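You operate a simulated robot arm through the tools that you are given. There is no shell and no other tool. Be economical: measure what you need, move in short steps, check, and stop when the job is done.

Carry out the task below with a simulated robot arm. There is one attempt and no reset: what you move stays moved.

TASK
Put the core that says "maple" from the top of the wooden bench on top of the orange roll there and the core labelled "cedar" on the blue sheet there.
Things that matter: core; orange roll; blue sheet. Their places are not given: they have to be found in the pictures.

It is judged by the outcome, as a careful person would: the job done as asked, and still so three seconds after it is handed in. It fails if anything else is knocked over, pushed out of place, dropped, spilled or broken.

THE ROBOT
A 7-joint arm with a two-finger parallel gripper, fixed in place. Base frame: the origin is at the foot of the arm, x ahead of it, y to its left, z up; the work surface is at about z = 0. Lengths are in mm, angles in rad, forces in N, time in s.
With the tool pointing down near the work surface it reaches from about 240 to 620 mm from the base axis. Its first joint turns from -1.152 to 1.152 rad. Payload 2.6 kg.
Tool frame: the origin (TCP) lies between the finger pads and is the grasp point; the fingertips stand 30 mm ahead of it; z points along the fingers, y is the line along which they close. The gripper opens to 94 mm. The fingers are 28 mm wide and 10 mm thick; the gripper's body (50 by 96 mm) begins 55 mm behind the TCP.
Orientation is that of the tool frame in the base frame, as [roll, pitch, yaw] about the fixed x, y, z axes, in that order (R = Rz(yaw) Ry(pitch) Rx(roll)). With the fingers straight down and closing along the base's y, the tool's x points along the base's -x, its y along +y and its z along -z.

THE INTERFACE
- The arm moves only by the tool step_arm. Its argument "steps" is a list of rows, each a list of 3 entries, a list of its own where there are three numbers: the shift along the tool's x, y, z in mm, then the turn, a rotation vector about the tool's x, y, z in degrees, then the opening, from 0 (shut) to 1 (fully open). In form: [[[dx, dy, dz], [rx, ry, rz], grip], ...]. A call has 1 to 8 rows; each row shifts and turns the commanded pose from where the row before left it, along the tool's axes as they then stand. A row lasts 0.2 s, in which the tool goes at most 50 mm and 0.15 rad; a call with a longer step from one row to the next is refused whole, and so is a gripper value outside its range. A pose out of reach is approached as far as the arm can. The call stops where the force on the tool passes 40 N (or 10 N more than at its start, if that is more) or the arm is blocked; 0.2 s more then pass. The fingers move at their own pace (about 72 mm/s each) and stop on an object; they squeeze with about 24 N. The grip force told is the motor's: it shows also when the fingers shut on nothing. Time passes only in rows, and 0.2 s behind the last, so rows that do not move let the fingers close. It gives the time, the measured TCP pose, the force on the tool (base axes), the opening and the grip force at its end, in the units of the frame above (readings bear some noise).
- Cameras (640 x 400 px; columns grow to the right, rows downward): "scene" is fixed at [28.1, 425.6, 559]; the picture's right is [-0.79, -0.61, 0.00], its down [-0.33, 0.43, -0.84] and it looks along [0.51, -0.67, -0.54] (base axes); focal length 248 px, centre (320, 200). "wrist" rides on the gripper at [-37, 0, -58] in the tool frame; the picture's right is [0.00, -1.00, 0.00], its down [0.97, 0.00, -0.24] and it looks along [0.24, 0.00, 0.97] (tool axes); focal length 218 px, centre (320, 200).
- capture(camera): a new picture of that camera. No time passes.
- locate(camera, pixels): there is no depth. For up to 12 entries [column, row, z] of the newest picture of that camera ("zoom" is the newest enlarged one), the place [x, y] in the base frame at which the ray of that pixel passes the height z, good to about 2 mm, but the place of the scene camera against the robot may be out by one fixed shift of up to 12 mm in any direction. No time passes.
- inspect(camera, box): a new picture of the part [left, top, right, bottom] of that camera's present view, enlarged. No time passes.
- sign_off(): hands the job in; it is judged then, once.

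Work in short steps. Measure before you move; look again where a grasp or a placing could have gone wrong, and mend it. You have 60 turns and 30 pictures in all, those below and enlarged ones among them. Open the gripper and draw the arm clear of the work before you hand the job in, unless the task says otherwise; then end with one line.

The tools are called after ">>>" as name(argument=value, ...) on one line, values as JSON. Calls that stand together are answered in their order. step_arm: Moves the arm, as the interface text tells. Its arguments: {"type":"object","properties":{"steps":{"type":"array","items":{"type":"array"}}},"required":["steps"]} The other tools are called the same way: capture (camera) takes a picture; locate (camera, pixels) gives the place at which the rays of pixels pass given heights; inspect (camera, box) takes an enlarged picture of a part of a camera's view; sign_off () hands the job in.

At the start:

```text
t: 0.0
position: [294.9, -20.0, 456.9]
ee_rot: [3.14, 0.002, 3.141]
ft_force: [-0.1, 0.2, -0.3]
opening: 93.9
grip_force: 0.0
```

scene: 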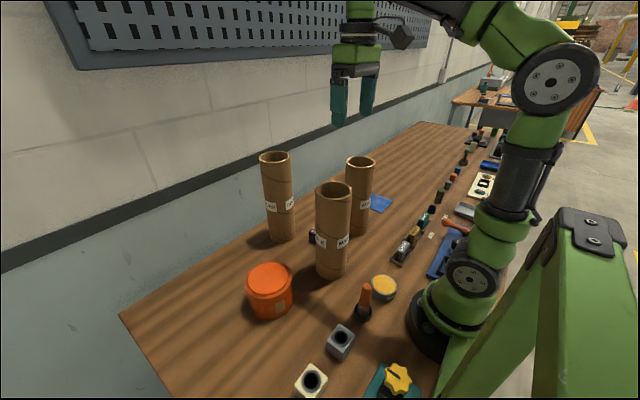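
wrist: 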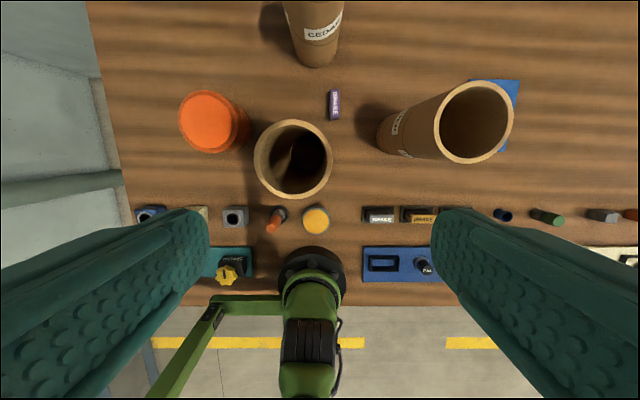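

The pictures show three tall tubes, an orange roll and a blue sheet. I'll enlarge the labels to read them.

>>> inspect(camera="scene", box=[230, 140, 410, 320])

>>> inspect(camera="wrist", box=[160, 0, 540, 240])

>>> locate(camera="wrist", pixels=[[293, 159, 200], [473, 122, 200], [315, 0, 200], [205, 122, 80], [208, 122, 0], [518, 82, 0], [470, 82, 0], [505, 150, 0], [293, 159, 180], [473, 122, 180]])

>>> locate(camera="scene", pixels=[[333, 190, 200], [360, 162, 200], [275, 157, 200], [332, 270, 0], [358, 228, 0], [283, 234, 0], [269, 278, 80], [270, 305, 0], [380, 203, 0], [393, 204, 0]])

```text
2.22 times, centred on (320, 230) of scene
```

zoom: 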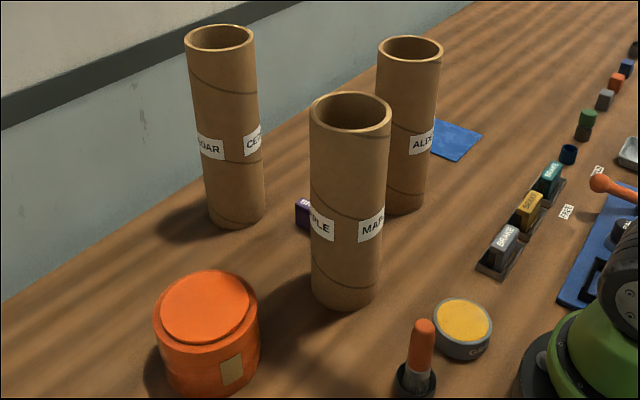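

```text
1.67 times, centred on (350, 120) of wrist
```

zoom: 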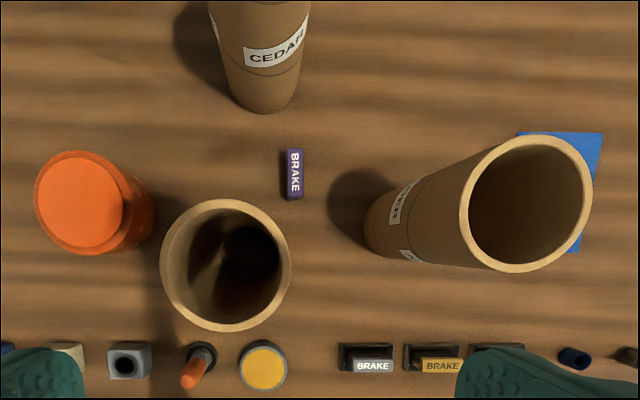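

```text
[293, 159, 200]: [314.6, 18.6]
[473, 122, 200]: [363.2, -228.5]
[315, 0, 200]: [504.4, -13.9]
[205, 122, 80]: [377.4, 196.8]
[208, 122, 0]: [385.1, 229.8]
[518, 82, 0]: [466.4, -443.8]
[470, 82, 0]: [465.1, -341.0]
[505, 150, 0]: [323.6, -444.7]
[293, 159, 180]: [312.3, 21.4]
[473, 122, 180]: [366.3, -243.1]
```

```text
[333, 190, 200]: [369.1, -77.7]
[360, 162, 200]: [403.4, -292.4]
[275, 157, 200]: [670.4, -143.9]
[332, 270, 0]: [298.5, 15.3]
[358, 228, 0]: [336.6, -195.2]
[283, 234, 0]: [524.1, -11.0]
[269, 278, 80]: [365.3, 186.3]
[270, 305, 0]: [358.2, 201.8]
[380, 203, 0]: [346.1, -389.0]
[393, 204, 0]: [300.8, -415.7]
```

Labels: MAPLE is the near tube, CEDAR the far one and ALDER sits beside the sheet. The tubes look about 90 mm wide, so I plan to pinch the rim wall. I'll move ahead in +x for a second view, to get rim height and the cedar position.

>>> step_arm(steps=[[[-40, 0, 0], [0, 0, 0], 1], [[-40, 0, 0], [0, 0, 0], 1], [[-40, 0, 0], [0, 0, 0], 1], [[0, 0, 0], [0, 0, 0], 1]])

>>> capture(camera="wrist")

```text
t: 1.0
position: [413.5, -19.7, 455.7]
ee_rot: [3.139, 0.0, -3.141]
ft_force: [-0.1, -2.1, 0.6]
opening: 94.3
grip_force: 0.1
```

```text
25 pictures are left
```

wrist: 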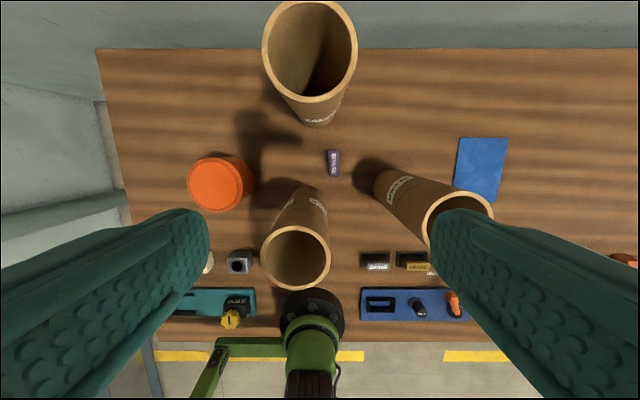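

The sheet is now clear at columns 455–508, rows 137–202. The cedar rim is centred near (310,51), the maple rim near (295,258) and the orange roll top near (216,184).

>>> locate(camera="wrist", pixels=[[295, 258, 230], [295, 258, 250], [261, 258, 250], [330, 258, 250], [310, 51, 250], [310, 51, 240], [263, 51, 250], [357, 51, 250], [459, 138, 0], [508, 139, 0], [494, 202, 0], [455, 195, 0]])

>>> locate(camera="wrist", pixels=[[187, 184, 80], [242, 184, 80], [214, 158, 80], [214, 211, 80], [187, 184, 70], [242, 184, 70], [214, 158, 70], [214, 211, 70], [254, 180, 0], [318, 125, 0]])

>>> inspect(camera="wrist", box=[180, 0, 400, 138])

>>> inspect(camera="scene", box=[230, 250, 310, 330])

```text
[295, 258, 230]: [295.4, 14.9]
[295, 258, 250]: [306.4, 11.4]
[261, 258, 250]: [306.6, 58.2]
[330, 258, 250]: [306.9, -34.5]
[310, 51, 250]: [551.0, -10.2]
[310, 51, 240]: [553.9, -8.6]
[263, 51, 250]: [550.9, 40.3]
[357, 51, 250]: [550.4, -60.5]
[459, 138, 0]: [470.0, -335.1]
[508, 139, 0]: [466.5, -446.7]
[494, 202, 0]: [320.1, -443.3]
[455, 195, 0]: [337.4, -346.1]
```

```text
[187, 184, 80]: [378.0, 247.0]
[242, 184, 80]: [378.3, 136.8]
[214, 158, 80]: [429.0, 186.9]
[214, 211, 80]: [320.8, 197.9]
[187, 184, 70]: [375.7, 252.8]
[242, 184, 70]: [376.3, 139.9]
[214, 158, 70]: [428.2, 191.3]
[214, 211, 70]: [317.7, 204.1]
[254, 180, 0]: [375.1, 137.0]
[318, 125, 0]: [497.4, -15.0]
```

```text
2.90 times, centred on (290, 69) of wrist
```

zoom: 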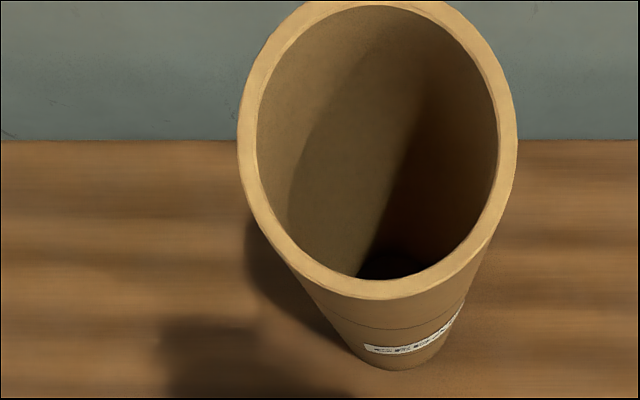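

```text
5.00 times, centred on (270, 290) of scene
```

zoom: 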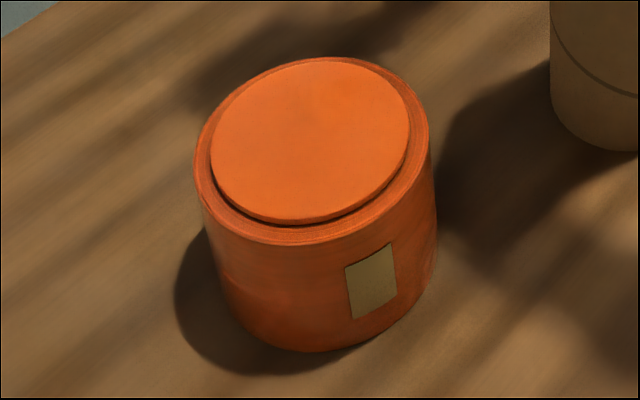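

Combining both views gives a rim height near 280 mm. I'll go over the maple tube and check the rim from two heights.

>>> step_arm(steps=[[[45, 13, 0], [0, 0, 0], 1], [[46.5, 13, 0], [0, 0, 0], 1], [[0, 0, 40], [0, 0, 0], 1], [[0, 0, 0], [0, 0, 0], 1]])

>>> capture(camera="wrist")

```text
t: 2.0
position: [322.7, 6.5, 415.4]
ee_rot: [3.14, 0.002, 3.141]
ft_force: [0.7, -0.8, 0.6]
opening: 94.1
grip_force: 0.1
```

```text
22 pictures are left
```

wrist: 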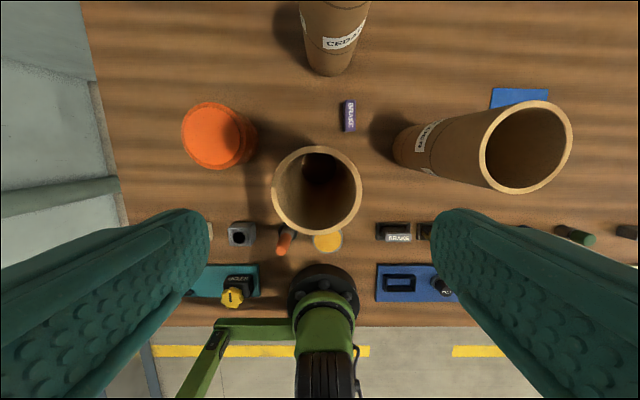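

>>> locate(camera="wrist", pixels=[[317, 190, 250], [317, 190, 280], [272, 188, 250], [362, 188, 250], [272, 188, 280], [362, 188, 280], [526, 147, 250], [526, 147, 280], [317, 146, 250], [317, 235, 250]])

>>> inspect(camera="wrist", box=[240, 130, 400, 250])

>>> inspect(camera="scene", box=[295, 170, 375, 290])

```text
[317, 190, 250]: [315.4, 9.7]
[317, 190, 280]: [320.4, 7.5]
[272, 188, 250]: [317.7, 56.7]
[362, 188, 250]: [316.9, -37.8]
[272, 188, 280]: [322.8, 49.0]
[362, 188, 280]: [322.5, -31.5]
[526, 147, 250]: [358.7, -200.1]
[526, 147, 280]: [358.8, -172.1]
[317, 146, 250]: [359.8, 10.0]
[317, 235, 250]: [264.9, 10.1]
```

```text
3.33 times, centred on (320, 190) of wrist
```

zoom: 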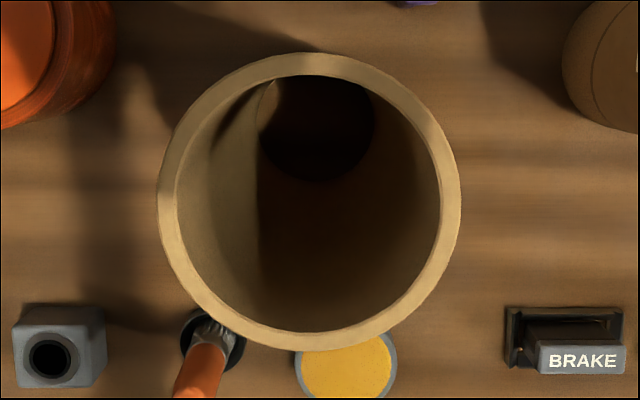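

```text
3.33 times, centred on (335, 230) of scene
```

zoom: 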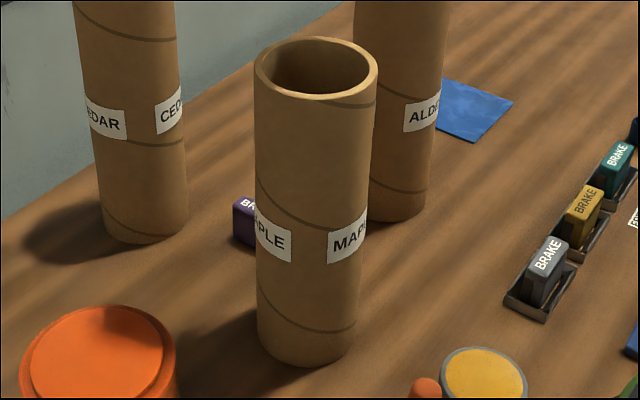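

>>> locate(camera="wrist", pixels=[[393, 148, 0], [305, 56, 0], [330, 76, 0], [358, 60, 0], [317.3, 168, 0], [302.5, 166, 0], [336, 166, 0], [481, 147, 250], [573, 147, 250]])

>>> locate(camera="scene", pixels=[[312.5, 269, 0], [341.5, 275, 0], [326.5, 279.5, 0], [327.5, 268, 0], [359, 220, 0]])

```text
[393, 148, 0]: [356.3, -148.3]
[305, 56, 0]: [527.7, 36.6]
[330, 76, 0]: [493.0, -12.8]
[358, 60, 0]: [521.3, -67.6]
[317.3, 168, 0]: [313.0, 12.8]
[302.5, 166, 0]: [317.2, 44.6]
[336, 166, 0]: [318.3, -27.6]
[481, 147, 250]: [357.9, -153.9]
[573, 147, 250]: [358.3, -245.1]
```

```text
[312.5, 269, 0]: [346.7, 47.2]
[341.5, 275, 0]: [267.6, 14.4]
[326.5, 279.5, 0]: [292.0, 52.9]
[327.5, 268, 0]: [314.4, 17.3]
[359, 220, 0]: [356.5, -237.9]
```

Best consistent estimate: rim z≈268, outer diameter ≈86 mm, maple centre ≈(318,9). I'll straddle the −y wall, centred near y≈−32, and look closely before descending.

>>> step_arm(steps=[[[4, -38.5, 0], [0, 0, 0], 0.5], [[0, 0, 40], [0, 0, 0], 0.5], [[0, 0, 40], [0, 0, 0], 0.5], [[0, 0, 0], [0, 0, 0], 0.5]])

>>> capture(camera="wrist")

>>> inspect(camera="scene", box=[260, 100, 420, 220])

```text
t: 3.0
position: [318.0, -30.3, 336.8]
ee_rot: [3.14, 0.002, 3.138]
ft_force: [-1.1, -0.5, 0.9]
opening: 47.4
grip_force: 0.0
```

```text
19 pictures are left
```

wrist: 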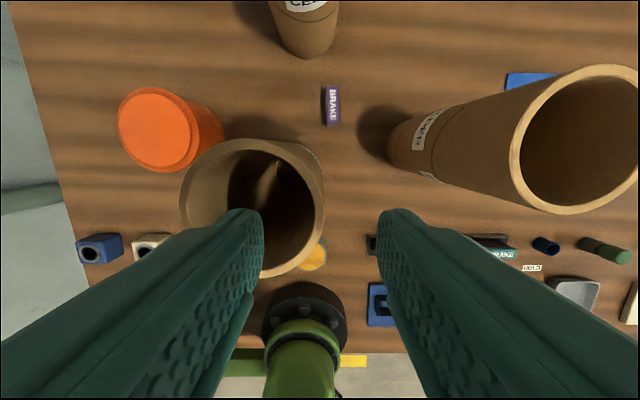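

```text
3.33 times, centred on (340, 160) of scene
```

zoom: 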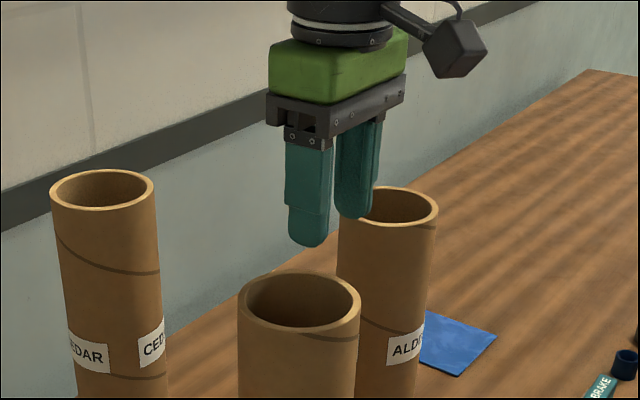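

>>> locate(camera="wrist", pixels=[[180, 200, 250], [324, 195, 250], [180, 200, 265], [324, 195, 265], [180, 200, 280], [324, 195, 280], [252, 139, 265], [270, 278, 265], [389, 145, 0], [509, 130, 265], [640, 130, 265], [509, 130, 250]])

>>> inspect(camera="wrist", box=[170, 125, 340, 285])

```text
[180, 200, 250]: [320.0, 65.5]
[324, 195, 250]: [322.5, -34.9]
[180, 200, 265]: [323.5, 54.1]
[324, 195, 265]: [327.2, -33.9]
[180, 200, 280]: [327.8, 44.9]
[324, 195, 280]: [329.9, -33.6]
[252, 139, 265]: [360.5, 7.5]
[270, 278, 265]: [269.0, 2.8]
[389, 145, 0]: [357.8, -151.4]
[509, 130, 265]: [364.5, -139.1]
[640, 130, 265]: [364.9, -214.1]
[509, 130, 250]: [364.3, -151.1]
```

```text
2.50 times, centred on (255, 205) of wrist
```

zoom: 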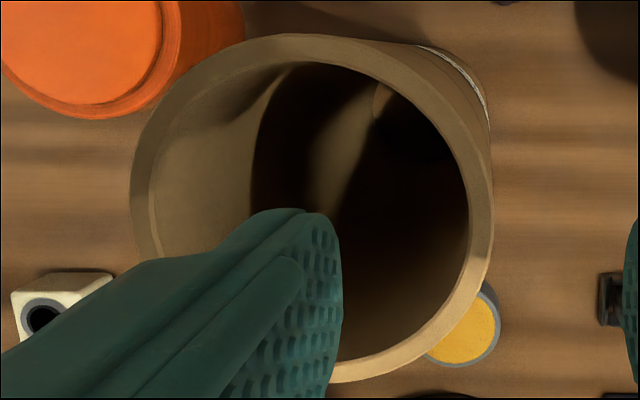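

Wall on the −y side spans y≈−34…−28 and the TCP is at −30.3. Rim z is ≈268. I descend ~80 mm with the fingers straddling it.

>>> step_arm(steps=[[[0, -0.7, 25], [0, 0, 0], 0.5], [[0, 0, 25], [0, 0, 0], 0.5], [[0, 0, 15], [0, 0, 0], 0.5], [[0, 0, 12], [0, 0, 0], 0.5], [[0, 0, 0], [0, 0, 0], 0.5]])

>>> inspect(camera="scene", box=[260, 130, 420, 290])

```text
t: 4.2
position: [321.0, -33.0, 258.4]
ee_rot: [3.139, 0.003, 3.14]
ft_force: [0.4, -0.1, -0.4]
opening: 47.0
grip_force: 0.0
```

```text
2.50 times, centred on (340, 210) of scene
```

zoom: 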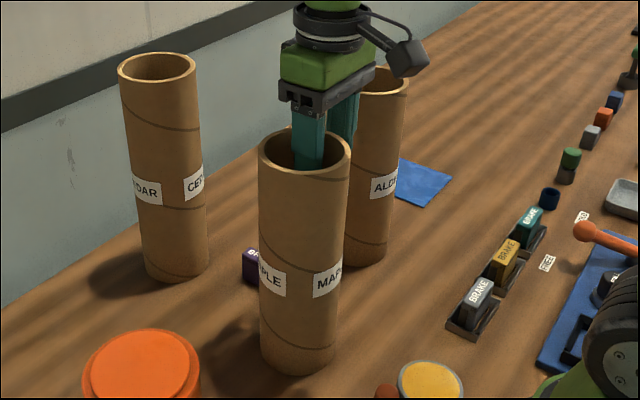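

No contact, and one finger is inside and one outside. Close gradually.

>>> step_arm(steps=[[[0, 0, 0], [0, 0, 0], 0.35], [[0, 0, 0], [0, 0, 0], 0.22], [[0, 0, 0], [0, 0, 0], 0.14], [[0, 0, 0], [0, 0, 0], 0.08], [[0, 0, 0], [0, 0, 0], 0.04], [[0, 0, 0], [0, 0, 0], 0], [[0, 0, 0], [0, 0, 0], 0], [[0, 0, 0], [0, 0, 0], 0]])

>>> capture(camera="scene")

```text
t: 6.0
position: [320.8, -33.1, 259.5]
ee_rot: [3.139, 0.002, -3.141]
ft_force: [-0.2, 0.5, 2.2]
opening: 9.0
grip_force: 24.0
```

```text
15 pictures are left
```

scene: 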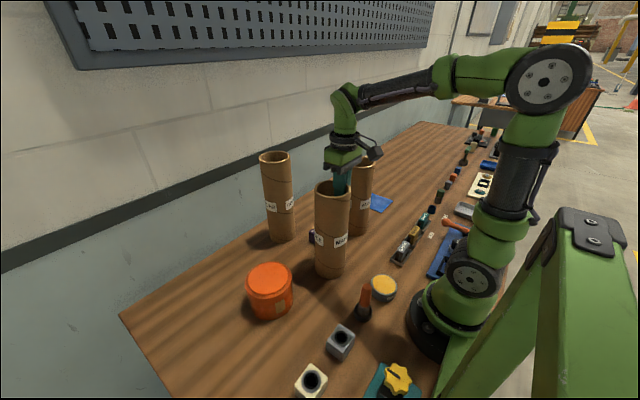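

Gripped (opening 9 mm, 24 N). Lift straight up in stages.

>>> step_arm(steps=[[[0, 0, -10], [0, 0, 0], 0], [[0, 0, -20], [0, 0, 0], 0], [[0, 0, -25], [0, 0, 0], 0], [[0, 0, -25], [0, 0, 0], 0], [[0, 0, -25], [0, 0, 0], 0], [[0, 0, -25], [0, 0, 0], 0], [[0, 0, -10], [0, 0, 0], 0], [[0, 0, 0], [0, 0, 0], 0]])

>>> capture(camera="scene")

>>> capture(camera="wrist")

```text
t: 7.8
position: [319.1, -33.1, 399.8]
ee_rot: [3.14, 0.002, 3.141]
ft_force: [-0.8, 0.2, -2.8]
opening: 9.1
grip_force: 24.3
```

```text
14 pictures are left
```

scene: 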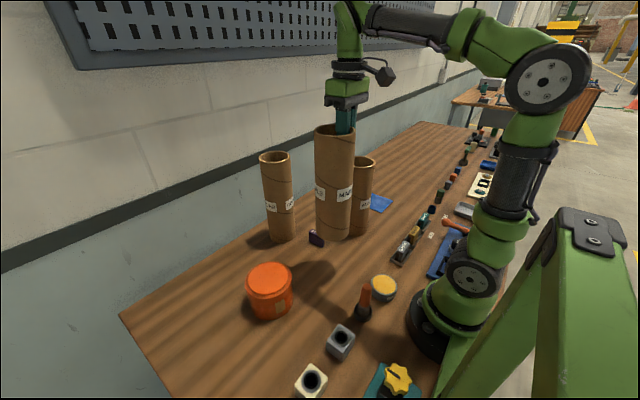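

```text
13 pictures are left
```

wrist: 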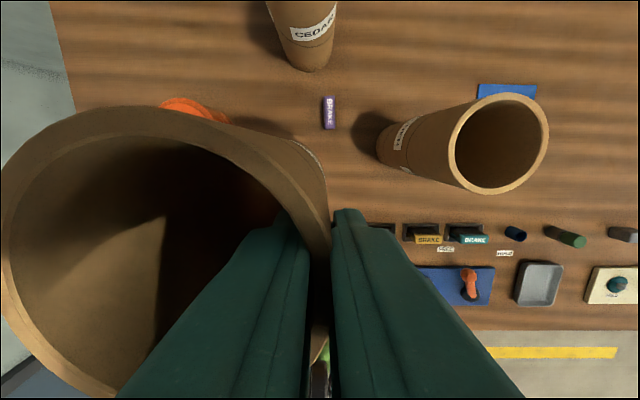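

Tube is upright with its bottom at about z=140. I carry it in +y past the orange roll so the wrist camera can see the roll's top from the side.

>>> step_arm(steps=[[[0, 25, 0], [0, 0, 0], 0], [[0, 45, 0], [0, 0, 0], 0], [[0, 48, 0], [0, 0, 0], 0], [[0, 48, 0], [0, 0, 0], 0], [[0, 48, 0], [0, 0, 0], 0], [[0, 48, 0], [0, 0, 0], 0], [[0, 38, 0], [0, 0, 0], 0], [[0, 15, 0], [0, 0, 0], 0]])

>>> capture(camera="wrist")

```text
t: 9.6
position: [318.8, 282.0, 401.9]
ee_rot: [-3.141, 0.001, 3.139]
ft_force: [-0.6, -0.5, -4.2]
opening: 9.4
grip_force: 24.0
```

```text
12 pictures are left
```

wrist: 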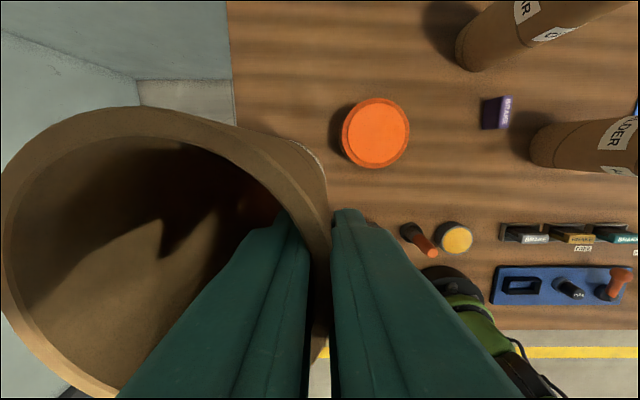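

The orange roll is fully visible: outline columns 341–410, disc centre ≈(377,131). I'll locate the roll and the tube rim.

>>> inspect(camera="wrist", box=[320, 85, 440, 180])

>>> locate(camera="wrist", pixels=[[377, 131, 80], [377, 131, 70], [377, 131, 90], [346, 131, 80], [408, 131, 80], [377, 101, 80], [377, 162, 80], [0, 240, 410], [328, 230, 410], [137, 106, 410], [330, 210, 410]])

```text
4.21 times, centred on (380, 132) of wrist
```

zoom: 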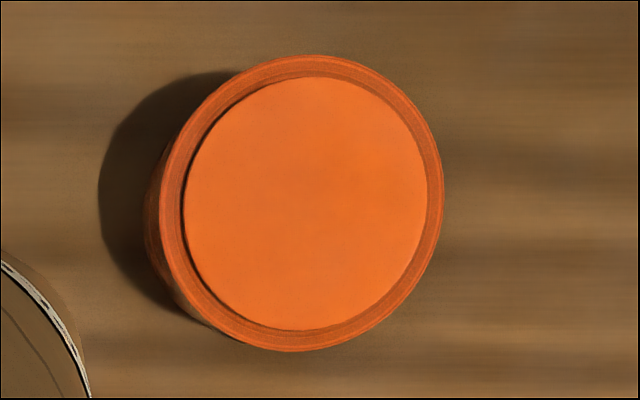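

```text
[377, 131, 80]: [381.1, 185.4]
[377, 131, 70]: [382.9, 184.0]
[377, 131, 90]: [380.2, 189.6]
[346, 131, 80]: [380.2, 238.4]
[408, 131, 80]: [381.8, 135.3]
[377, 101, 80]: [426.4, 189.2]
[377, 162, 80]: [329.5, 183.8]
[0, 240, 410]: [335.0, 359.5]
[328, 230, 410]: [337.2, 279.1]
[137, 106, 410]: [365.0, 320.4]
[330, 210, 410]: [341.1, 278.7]
```

Roll centre ≈(378,188), disc ≈95 mm across. Tube centre ≈ TCP +39 mm in y. I move the tube above the roll and check with the scene camera.

>>> step_arm(steps=[[[-10, -20, 0], [0, 0, 0], 0], [[-20, -35, 0], [0, 0, 0], 0], [[-20, -40, 0], [0, 0, 0], 0], [[-9.7, -30, 0], [0, 0, 0], 0], [[0, -7.5, 0], [0, 0, 0], 0], [[0, 0, 15], [0, 0, 0], 0], [[0, 0, 15], [0, 0, 0], 0], [[0, 0, 0], [0, 0, 0], 0]])

>>> inspect(camera="scene", box=[190, 80, 390, 330])

```text
t: 11.4
position: [380.4, 150.1, 369.2]
ee_rot: [3.139, 0.002, -3.141]
ft_force: [0.2, -0.1, -1.9]
opening: 9.1
grip_force: 23.8
```

```text
1.60 times, centred on (290, 205) of scene
```

zoom: 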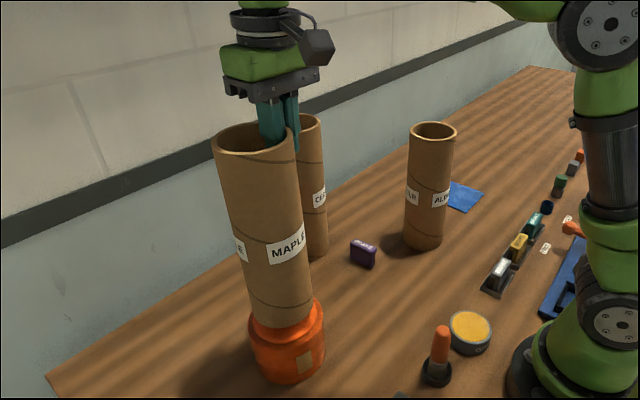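

Bottom of the tube is ≈110 mm up and looks centred over the disc. Lower in small steps, watching the force.

>>> step_arm(steps=[[[0, 0, 5], [0, 0, 0], 0], [[0, 0, 5], [0, 0, 0], 0], [[0, 0, 4], [0, 0, 0], 0], [[0, 0, 3], [0, 0, 0], 0], [[0, 0, 0], [0, 0, 0], 0]])

>>> inspect(camera="scene", box=[220, 230, 320, 330])

```text
t: 12.6
position: [380.0, 149.7, 353.3]
ee_rot: [3.138, 0.002, -3.141]
ft_force: [-0.6, -0.2, -3.1]
opening: 8.8
grip_force: 24.2
```

```text
4.00 times, centred on (270, 280) of scene
```

zoom: 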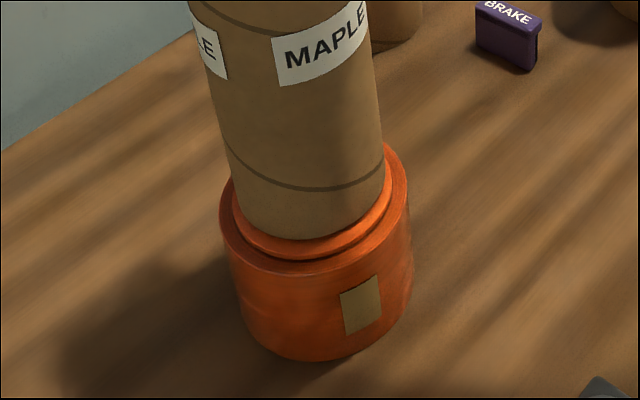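

Well centred over the disc, with a small gap left. Continue lowering gently.

>>> step_arm(steps=[[[0, 0, 3], [0, 0, 0], 0], [[0, 0, 3], [0, 0, 0], 0], [[0, 0, 2], [0, 0, 0], 0], [[0, 0, 0], [0, 0, 0], 0]])

```text
t: 13.6
position: [380.0, 148.0, 346.9]
ee_rot: [3.138, 0.007, 3.14]
ft_force: [-5.4, -5.5, 27.8]
opening: 8.9
grip_force: 24.5
```

Contact (28 N). Ease up by a millimetre and look.

>>> step_arm(steps=[[[0, 0, -1.2], [0, 0, 0], 0], [[0, 0, 0], [0, 0, 0], 0]])

>>> inspect(camera="scene", box=[220, 230, 320, 330])

```text
t: 14.2
position: [379.4, 148.5, 345.3]
ee_rot: [-3.14, 0.001, -3.14]
ft_force: [-4.3, -4.1, 18.6]
opening: 9.1
grip_force: 23.5
```

```text
4.00 times, centred on (270, 280) of scene
```

zoom: 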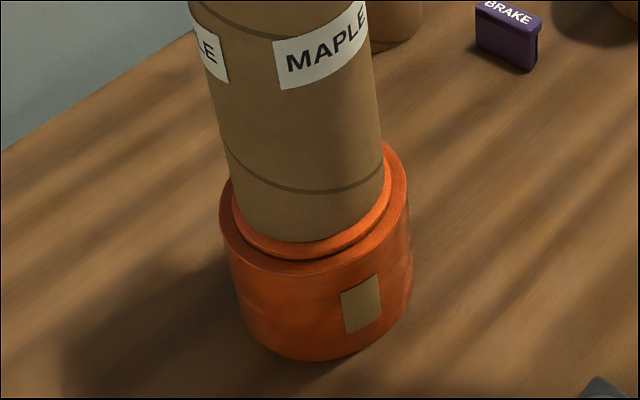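

Seated on the disc. Ease off the rest of the load, then open slowly.

>>> step_arm(steps=[[[0, 0, -1.2], [0, 0, 0], 0], [[0, 0, -0.8], [0, 0, 0], 0], [[0, 0, 0], [0, 0, 0], 0]])

>>> step_arm(steps=[[[0, 0, 0], [0, 0, 0], 0.1], [[0, 0, 0], [0, 0, 0], 0.14], [[0, 0, 0], [0, 0, 0], 0.2], [[0, 0, 0], [0, 0, 0], 0.3], [[0, 0, 0], [0, 0, 0], 0.42], [[0, 0, 0], [0, 0, 0], 0.42]])

>>> inspect(camera="scene", box=[190, 80, 390, 330])

```text
t: 15.0
position: [378.5, 149.7, 347.6]
ee_rot: [-3.141, -0.003, 3.14]
ft_force: [0.4, -0.3, -3.0]
opening: 8.7
grip_force: 24.4
```

```text
t: 16.4
position: [380.0, 148.8, 349.3]
ee_rot: [3.139, 0.002, 3.141]
ft_force: [0.1, 0.2, -0.2]
opening: 39.8
grip_force: 0.0
```

```text
1.60 times, centred on (290, 205) of scene
```

zoom: 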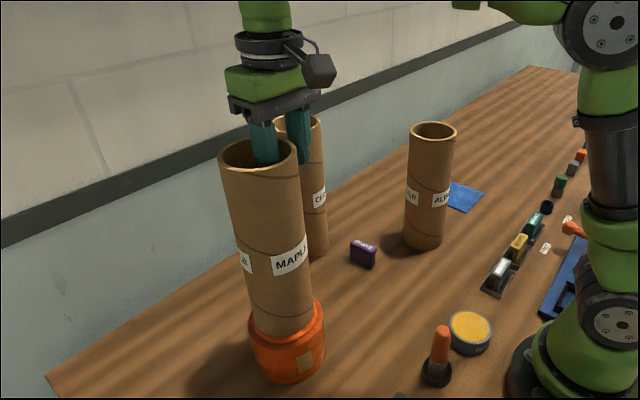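

Maple stands released. Rise straight out and go over the cedar tube's +y wall.

>>> step_arm(steps=[[[0, 0, -20], [0, 0, 0], 0.42], [[0, 0, -40], [0, 0, 0], 0.42], [[0, 0, -45], [0, 0, 0], 0.5], [[0, 0, 0], [0, 0, 0], 0.5], [[-36, -30, 0], [0, 0, 0], 0.5], [[-36, -30, 0], [0, 0, 0], 0.5], [[-36, -30, 0], [0, 0, 0], 0.5], [[-36, -30, 0], [0, 0, 0], 0.5]])

>>> step_arm(steps=[[[0, 0, 40], [0, 0, 0], 0.5], [[0, 0, 40], [0, 0, 0], 0.5], [[0, 0, 25], [0, 0, 0], 0.5], [[0, 0, 0], [0, 0, 0], 0.5]])

>>> capture(camera="wrist")

```text
t: 18.2
position: [448.0, 58.6, 431.6]
ee_rot: [3.139, 0.005, -3.141]
ft_force: [0.0, 0.8, 0.1]
opening: 47.2
grip_force: 0.0
out of reach, approached as far as the arm can: row 5, 6, 7, 8
```

```text
t: 19.2
position: [447.6, 59.8, 325.9]
ee_rot: [-3.142, 0.001, 3.138]
ft_force: [0.6, -0.3, 0.5]
opening: 47.0
grip_force: 0.0
```

```text
6 pictures are left
```

wrist: 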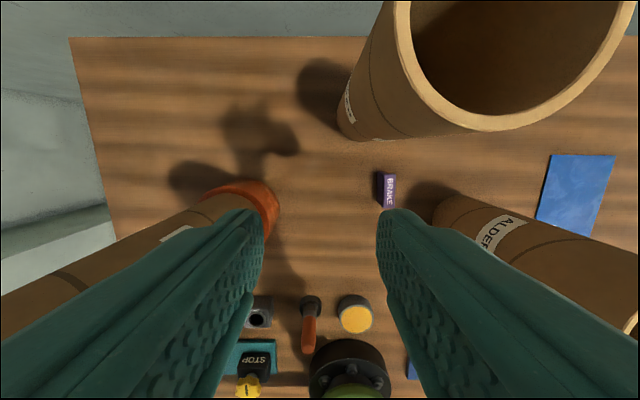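

Reach is limited at height (about r²+z²≈620²), so I'll work lower over there. I'll locate the cedar rim, sheet corners and alder from this view.

>>> locate(camera="wrist", pixels=[[394, 15, 268], [480, 131, 268], [500, 131, 268], [520, 128, 268], [636, 15, 268], [553, 155, 0], [616, 155, 0], [592, 238, 0], [536, 218, 0], [338, 120, 0], [375, 141, 0], [432, 215, 0]])

```text
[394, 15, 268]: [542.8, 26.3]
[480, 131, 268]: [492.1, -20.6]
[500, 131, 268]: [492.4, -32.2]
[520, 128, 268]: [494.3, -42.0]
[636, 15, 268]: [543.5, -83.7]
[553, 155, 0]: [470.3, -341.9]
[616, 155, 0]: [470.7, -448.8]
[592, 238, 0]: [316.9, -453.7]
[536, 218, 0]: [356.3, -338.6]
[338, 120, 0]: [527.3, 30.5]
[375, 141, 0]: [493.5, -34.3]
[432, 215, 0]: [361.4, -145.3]
```

Combining views: cedar rim is at z≈287 (this core is taller), centre ≈(538,−12), +y wall mid ≈ y 29. I approach just above the rim and check.

>>> step_arm(steps=[[[0, -15, -6], [0, 0, 0], 0.5], [[-22, -16, 0], [0, 0, 0], 0.5], [[-22, 0, 0], [0, 0, 0], 0.5], [[-22, 0, 0], [0, 0, 0], 0.5], [[0, 0, 0], [0, 0, 0], 0.5]])

>>> capture(camera="wrist")

```text
t: 20.4
position: [515.0, 27.8, 332.2]
ee_rot: [-3.141, 0.003, 3.141]
ft_force: [0.2, 0.3, -0.2]
opening: 46.9
grip_force: 0.0
```

```text
5 pictures are left
```

wrist: 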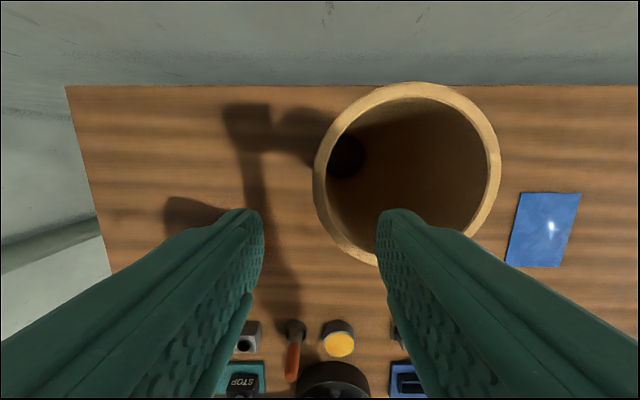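

Left wall is at columns 313–327, centred on the tool (320). I check x-centre, height and the sheet.

>>> locate(camera="wrist", pixels=[[313, 175, 287], [500, 165, 287], [313, 175, 270], [500, 165, 270], [405, 82, 287], [390, 268, 287], [405, 82, 270], [390, 268, 270], [520, 193, 0], [581, 194, 0], [560, 267, 0], [505, 264, 0]])

```text
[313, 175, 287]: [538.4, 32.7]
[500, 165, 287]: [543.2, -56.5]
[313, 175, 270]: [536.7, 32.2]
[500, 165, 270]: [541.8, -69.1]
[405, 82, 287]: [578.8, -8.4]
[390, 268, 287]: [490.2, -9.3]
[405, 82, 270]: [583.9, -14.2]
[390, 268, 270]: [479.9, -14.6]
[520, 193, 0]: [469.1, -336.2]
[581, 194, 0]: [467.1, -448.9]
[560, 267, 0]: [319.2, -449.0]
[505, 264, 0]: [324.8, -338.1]
```

Cedar rim z≈289, centre (535,−12). Sheet spans x 320–469, y −338…−449, centre (395,−393). Descend diagonally with the fingers straddling the wall.

>>> step_arm(steps=[[[-7, 1, 9], [0, 0, 0], 0.5], [[-3, 0, 12], [0, 0, 0], 0.5], [[-5, 0, 14], [0, 0, 0], 0.5], [[-6, 0, 14], [0, 0, 0], 0.5], [[0, 0, 12], [0, 0, 0], 0.5], [[0, 0, 8], [0, 0, 0], 0.5], [[0, 0, 0], [0, 0, 0], 0.5]])

```text
t: 22.0
position: [536.8, 31.6, 264.4]
ee_rot: [3.14, 0.001, 3.14]
ft_force: [-0.7, -0.5, 1.4]
opening: 46.8
grip_force: 0.0
```

>>> step_arm(steps=[[[0, 0, 0], [0, 0, 0], 0.35], [[0, 0, 0], [0, 0, 0], 0.22], [[0, 0, 0], [0, 0, 0], 0.14], [[0, 0, 0], [0, 0, 0], 0.08], [[0, 0, 0], [0, 0, 0], 0.04], [[0, 0, 0], [0, 0, 0], 0], [[0, 0, 0], [0, 0, 0], 0], [[0, 0, 0], [0, 0, 0], 0]])

>>> step_arm(steps=[[[0, 0, -8], [0, 0, 0], 0], [[0, 0, -10], [0, 0, 0], 0], [[0, 0, -10], [0, 0, 0], 0], [[0, 0, -7], [0, 0, 0], 0], [[0, 0, 0], [0, 0, 0], 0]])

>>> capture(camera="scene")

```text
t: 23.8
position: [538.0, 31.0, 265.0]
ee_rot: [3.141, 0.002, 3.141]
ft_force: [0.6, -1.0, 0.0]
opening: 9.7
grip_force: 24.3
```

```text
t: 25.0
position: [536.0, 28.2, 298.9]
ee_rot: [3.141, 0.002, -3.141]
ft_force: [0.0, 0.2, -3.2]
opening: 9.3
grip_force: 24.3
```

```text
4 pictures are left
```

scene: 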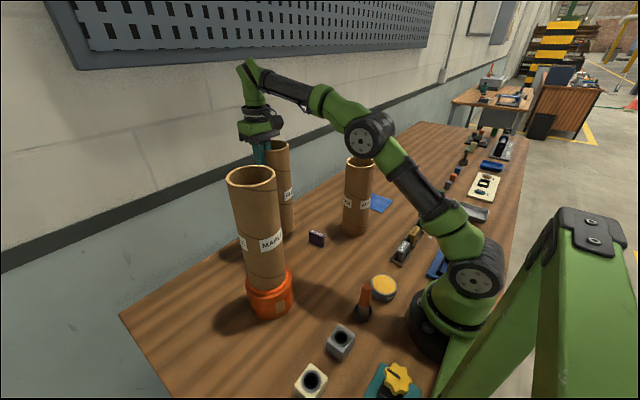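

Cedar is lifted ~35 mm and upright, and maple still stands on the roll. Carry it around the outside of the alder tube.

>>> step_arm(steps=[[[4, -20, 0], [0, 0, 0], 0], [[6, -34, 0], [0, 0, 0], 0], [[6, -34, 0], [0, 0, 0], 0], [[6, -36, 0], [0, 0, 0], 0], [[6, -36, 0], [0, 0, 0], 0], [[8, -32, 0], [0, 0, 0], 0], [[12, -32, 0], [0, 0, 0], 0], [[6, -16, 0], [0, 0, 0], 0]])

```text
t: 26.8
position: [481.0, -208.3, 298.1]
ee_rot: [3.139, 0.003, -3.141]
ft_force: [-0.5, -0.8, -4.1]
opening: 9.6
grip_force: 24.2
```

>>> step_arm(steps=[[[8, -20, 0], [0, 0, 0], 0], [[15, -30, 0], [0, 0, 0], 0], [[18, -30, 0], [0, 0, 0], 0], [[18, -30, 0], [0, 0, 0], 0], [[16, -24, 0], [0, 0, 0], 0], [[10, -10, 0], [0, 0, 0], 0], [[0, 0, 0], [0, 0, 0], 0]])

>>> capture(camera="wrist")

```text
t: 28.4
position: [396.2, -353.2, 298.8]
ee_rot: [3.14, 0.002, 3.141]
ft_force: [0.1, 0.1, -3.6]
opening: 9.6
grip_force: 24.1
```

```text
3 pictures are left
```

wrist: 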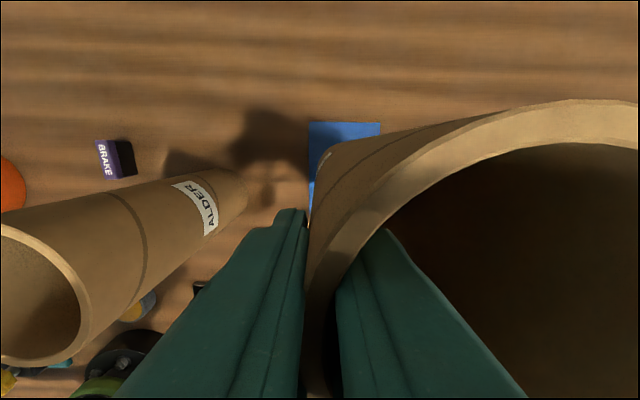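

Sheet shows around the tube on its far and +y sides as expected. Lower to contact.

>>> step_arm(steps=[[[0, 0, 10], [0, 0, 0], 0], [[0, 0, 9], [0, 0, 0], 0], [[0, 0, 6], [0, 0, 0], 0], [[0, 0, 4], [0, 0, 0], 0], [[0, 0, 2], [0, 0, 0], 0], [[0, 0, 0], [0, 0, 0], 0]])

>>> inspect(camera="scene", box=[310, 110, 430, 250])

```text
t: 29.8
position: [396.4, -354.0, 268.4]
ee_rot: [3.141, 0.002, 3.139]
ft_force: [-0.7, 0.9, 2.8]
opening: 9.2
grip_force: 24.0
```

```text
2.86 times, centred on (370, 180) of scene
```

zoom: 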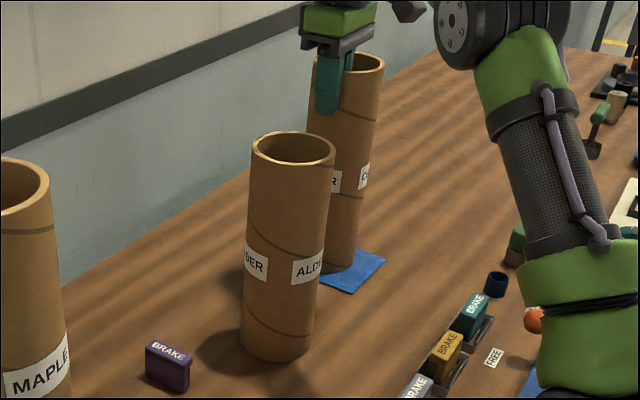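

Force turned from −3.6 to +2.8 N, which is light contact. Lower a touch and check the force.

>>> step_arm(steps=[[[0, 0, 0.8], [0, 0, 0], 0], [[0, 0, 0], [0, 0, 0], 0]])

```text
t: 30.4
position: [397.8, -353.9, 268.0]
ee_rot: [-3.141, 0.005, 3.14]
ft_force: [-2.8, 3.6, 15.8]
opening: 9.6
grip_force: 24.2
```

Firmly in contact. Ease off and open slowly.

>>> step_arm(steps=[[[0, 0, -0.9], [0, 0, 0], 0], [[0, 0, 0], [0, 0, 0], 0.1], [[0, 0, 0], [0, 0, 0], 0.14], [[0, 0, 0], [0, 0, 0], 0.2], [[0, 0, 0], [0, 0, 0], 0.3], [[0, 0, 0], [0, 0, 0], 0.45], [[0, 0, 0], [0, 0, 0], 0.45]])

```text
t: 32.0
position: [396.4, -353.8, 267.9]
ee_rot: [3.141, 0.002, 3.141]
ft_force: [0.4, 0.3, -0.1]
opening: 42.3
grip_force: 0.1
```

Released. The reach limit means I rise to ~305 first, then draw slightly inward (−x, still straddling the wall) while rising clear.

>>> step_arm(steps=[[[0, 0, -10], [0, 0, 0], 0.55], [[0, 0, -12], [0, 0, 0], 0.6], [[0, 0, -13], [0, 0, 0], 0.6], [[8, 0, -3], [0, 0, 0], 0.6], [[7, 0, -12], [0, 0, 0], 0.6], [[0, 0, -8], [0, 0, 0], 0.6], [[0, 0, 0], [0, 0, 0], 0.6]])

```text
t: 33.6
position: [381.7, -353.2, 324.9]
ee_rot: [3.14, 0.001, 3.141]
ft_force: [-0.5, 0.3, -0.9]
opening: 56.5
grip_force: 0.1
```

>>> step_arm(steps=[[[3, 0, -5], [0, 0, 0], 0.6], [[3, 0, -5], [0, 0, 0], 0.6], [[6, 3, -6], [0, 0, 0], 0.6], [[15, 12, -15], [0, 0, 0], 0.6], [[20, 20, -20], [0, 0, 0], 0.6], [[25, 25, -20], [0, 0, 0], 0.6], [[25, 30, -10], [0, 0, 0], 0.6], [[0, 0, 0], [0, 0, 0], 0.6]])

>>> capture(camera="wrist")

>>> capture(camera="scene")

```text
t: 35.4
position: [285.0, -263.1, 406.2]
ee_rot: [-3.142, 0.001, 3.14]
ft_force: [0.7, -0.1, -1.0]
opening: 56.2
grip_force: 0.0
```

```text
1 pictures are left
```

wrist: 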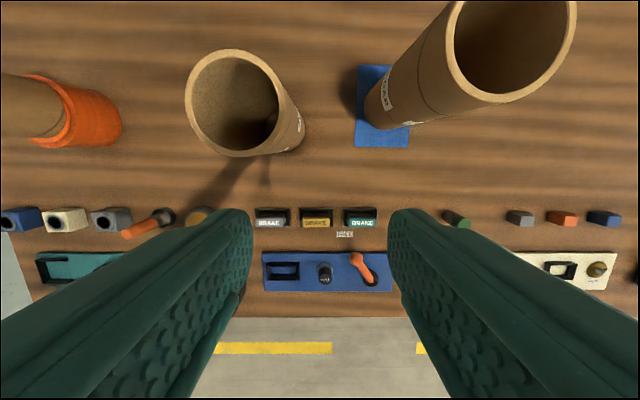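

```text
0 pictures are left
```

scene: 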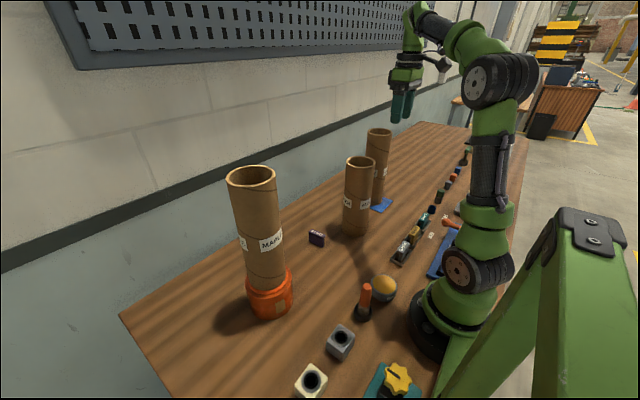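

Both tubes stand. I'll check the cedar base's position within the sheet numerically from the wrist picture.

>>> locate(camera="wrist", pixels=[[365, 100, 0], [358, 66, 0], [355, 146, 0], [407, 148, 0], [380, 122, 0], [411, 126, 0], [511, 45, 290]])

```text
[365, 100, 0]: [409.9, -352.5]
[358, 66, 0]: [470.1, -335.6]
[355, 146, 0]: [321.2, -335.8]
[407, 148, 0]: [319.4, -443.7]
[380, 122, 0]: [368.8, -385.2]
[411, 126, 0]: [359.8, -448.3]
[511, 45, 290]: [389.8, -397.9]
```

Cedar base spans y≈−352…−440 inside the sheet (−336…−446), and the arm is clear with the gripper open. Handing in.

>>> sign_off()

```text
The job is handed in.
```

The maple core is standing on top of the orange roll and the cedar core is standing on the blue sheet. The last pictures show nothing else moved or knocked over.
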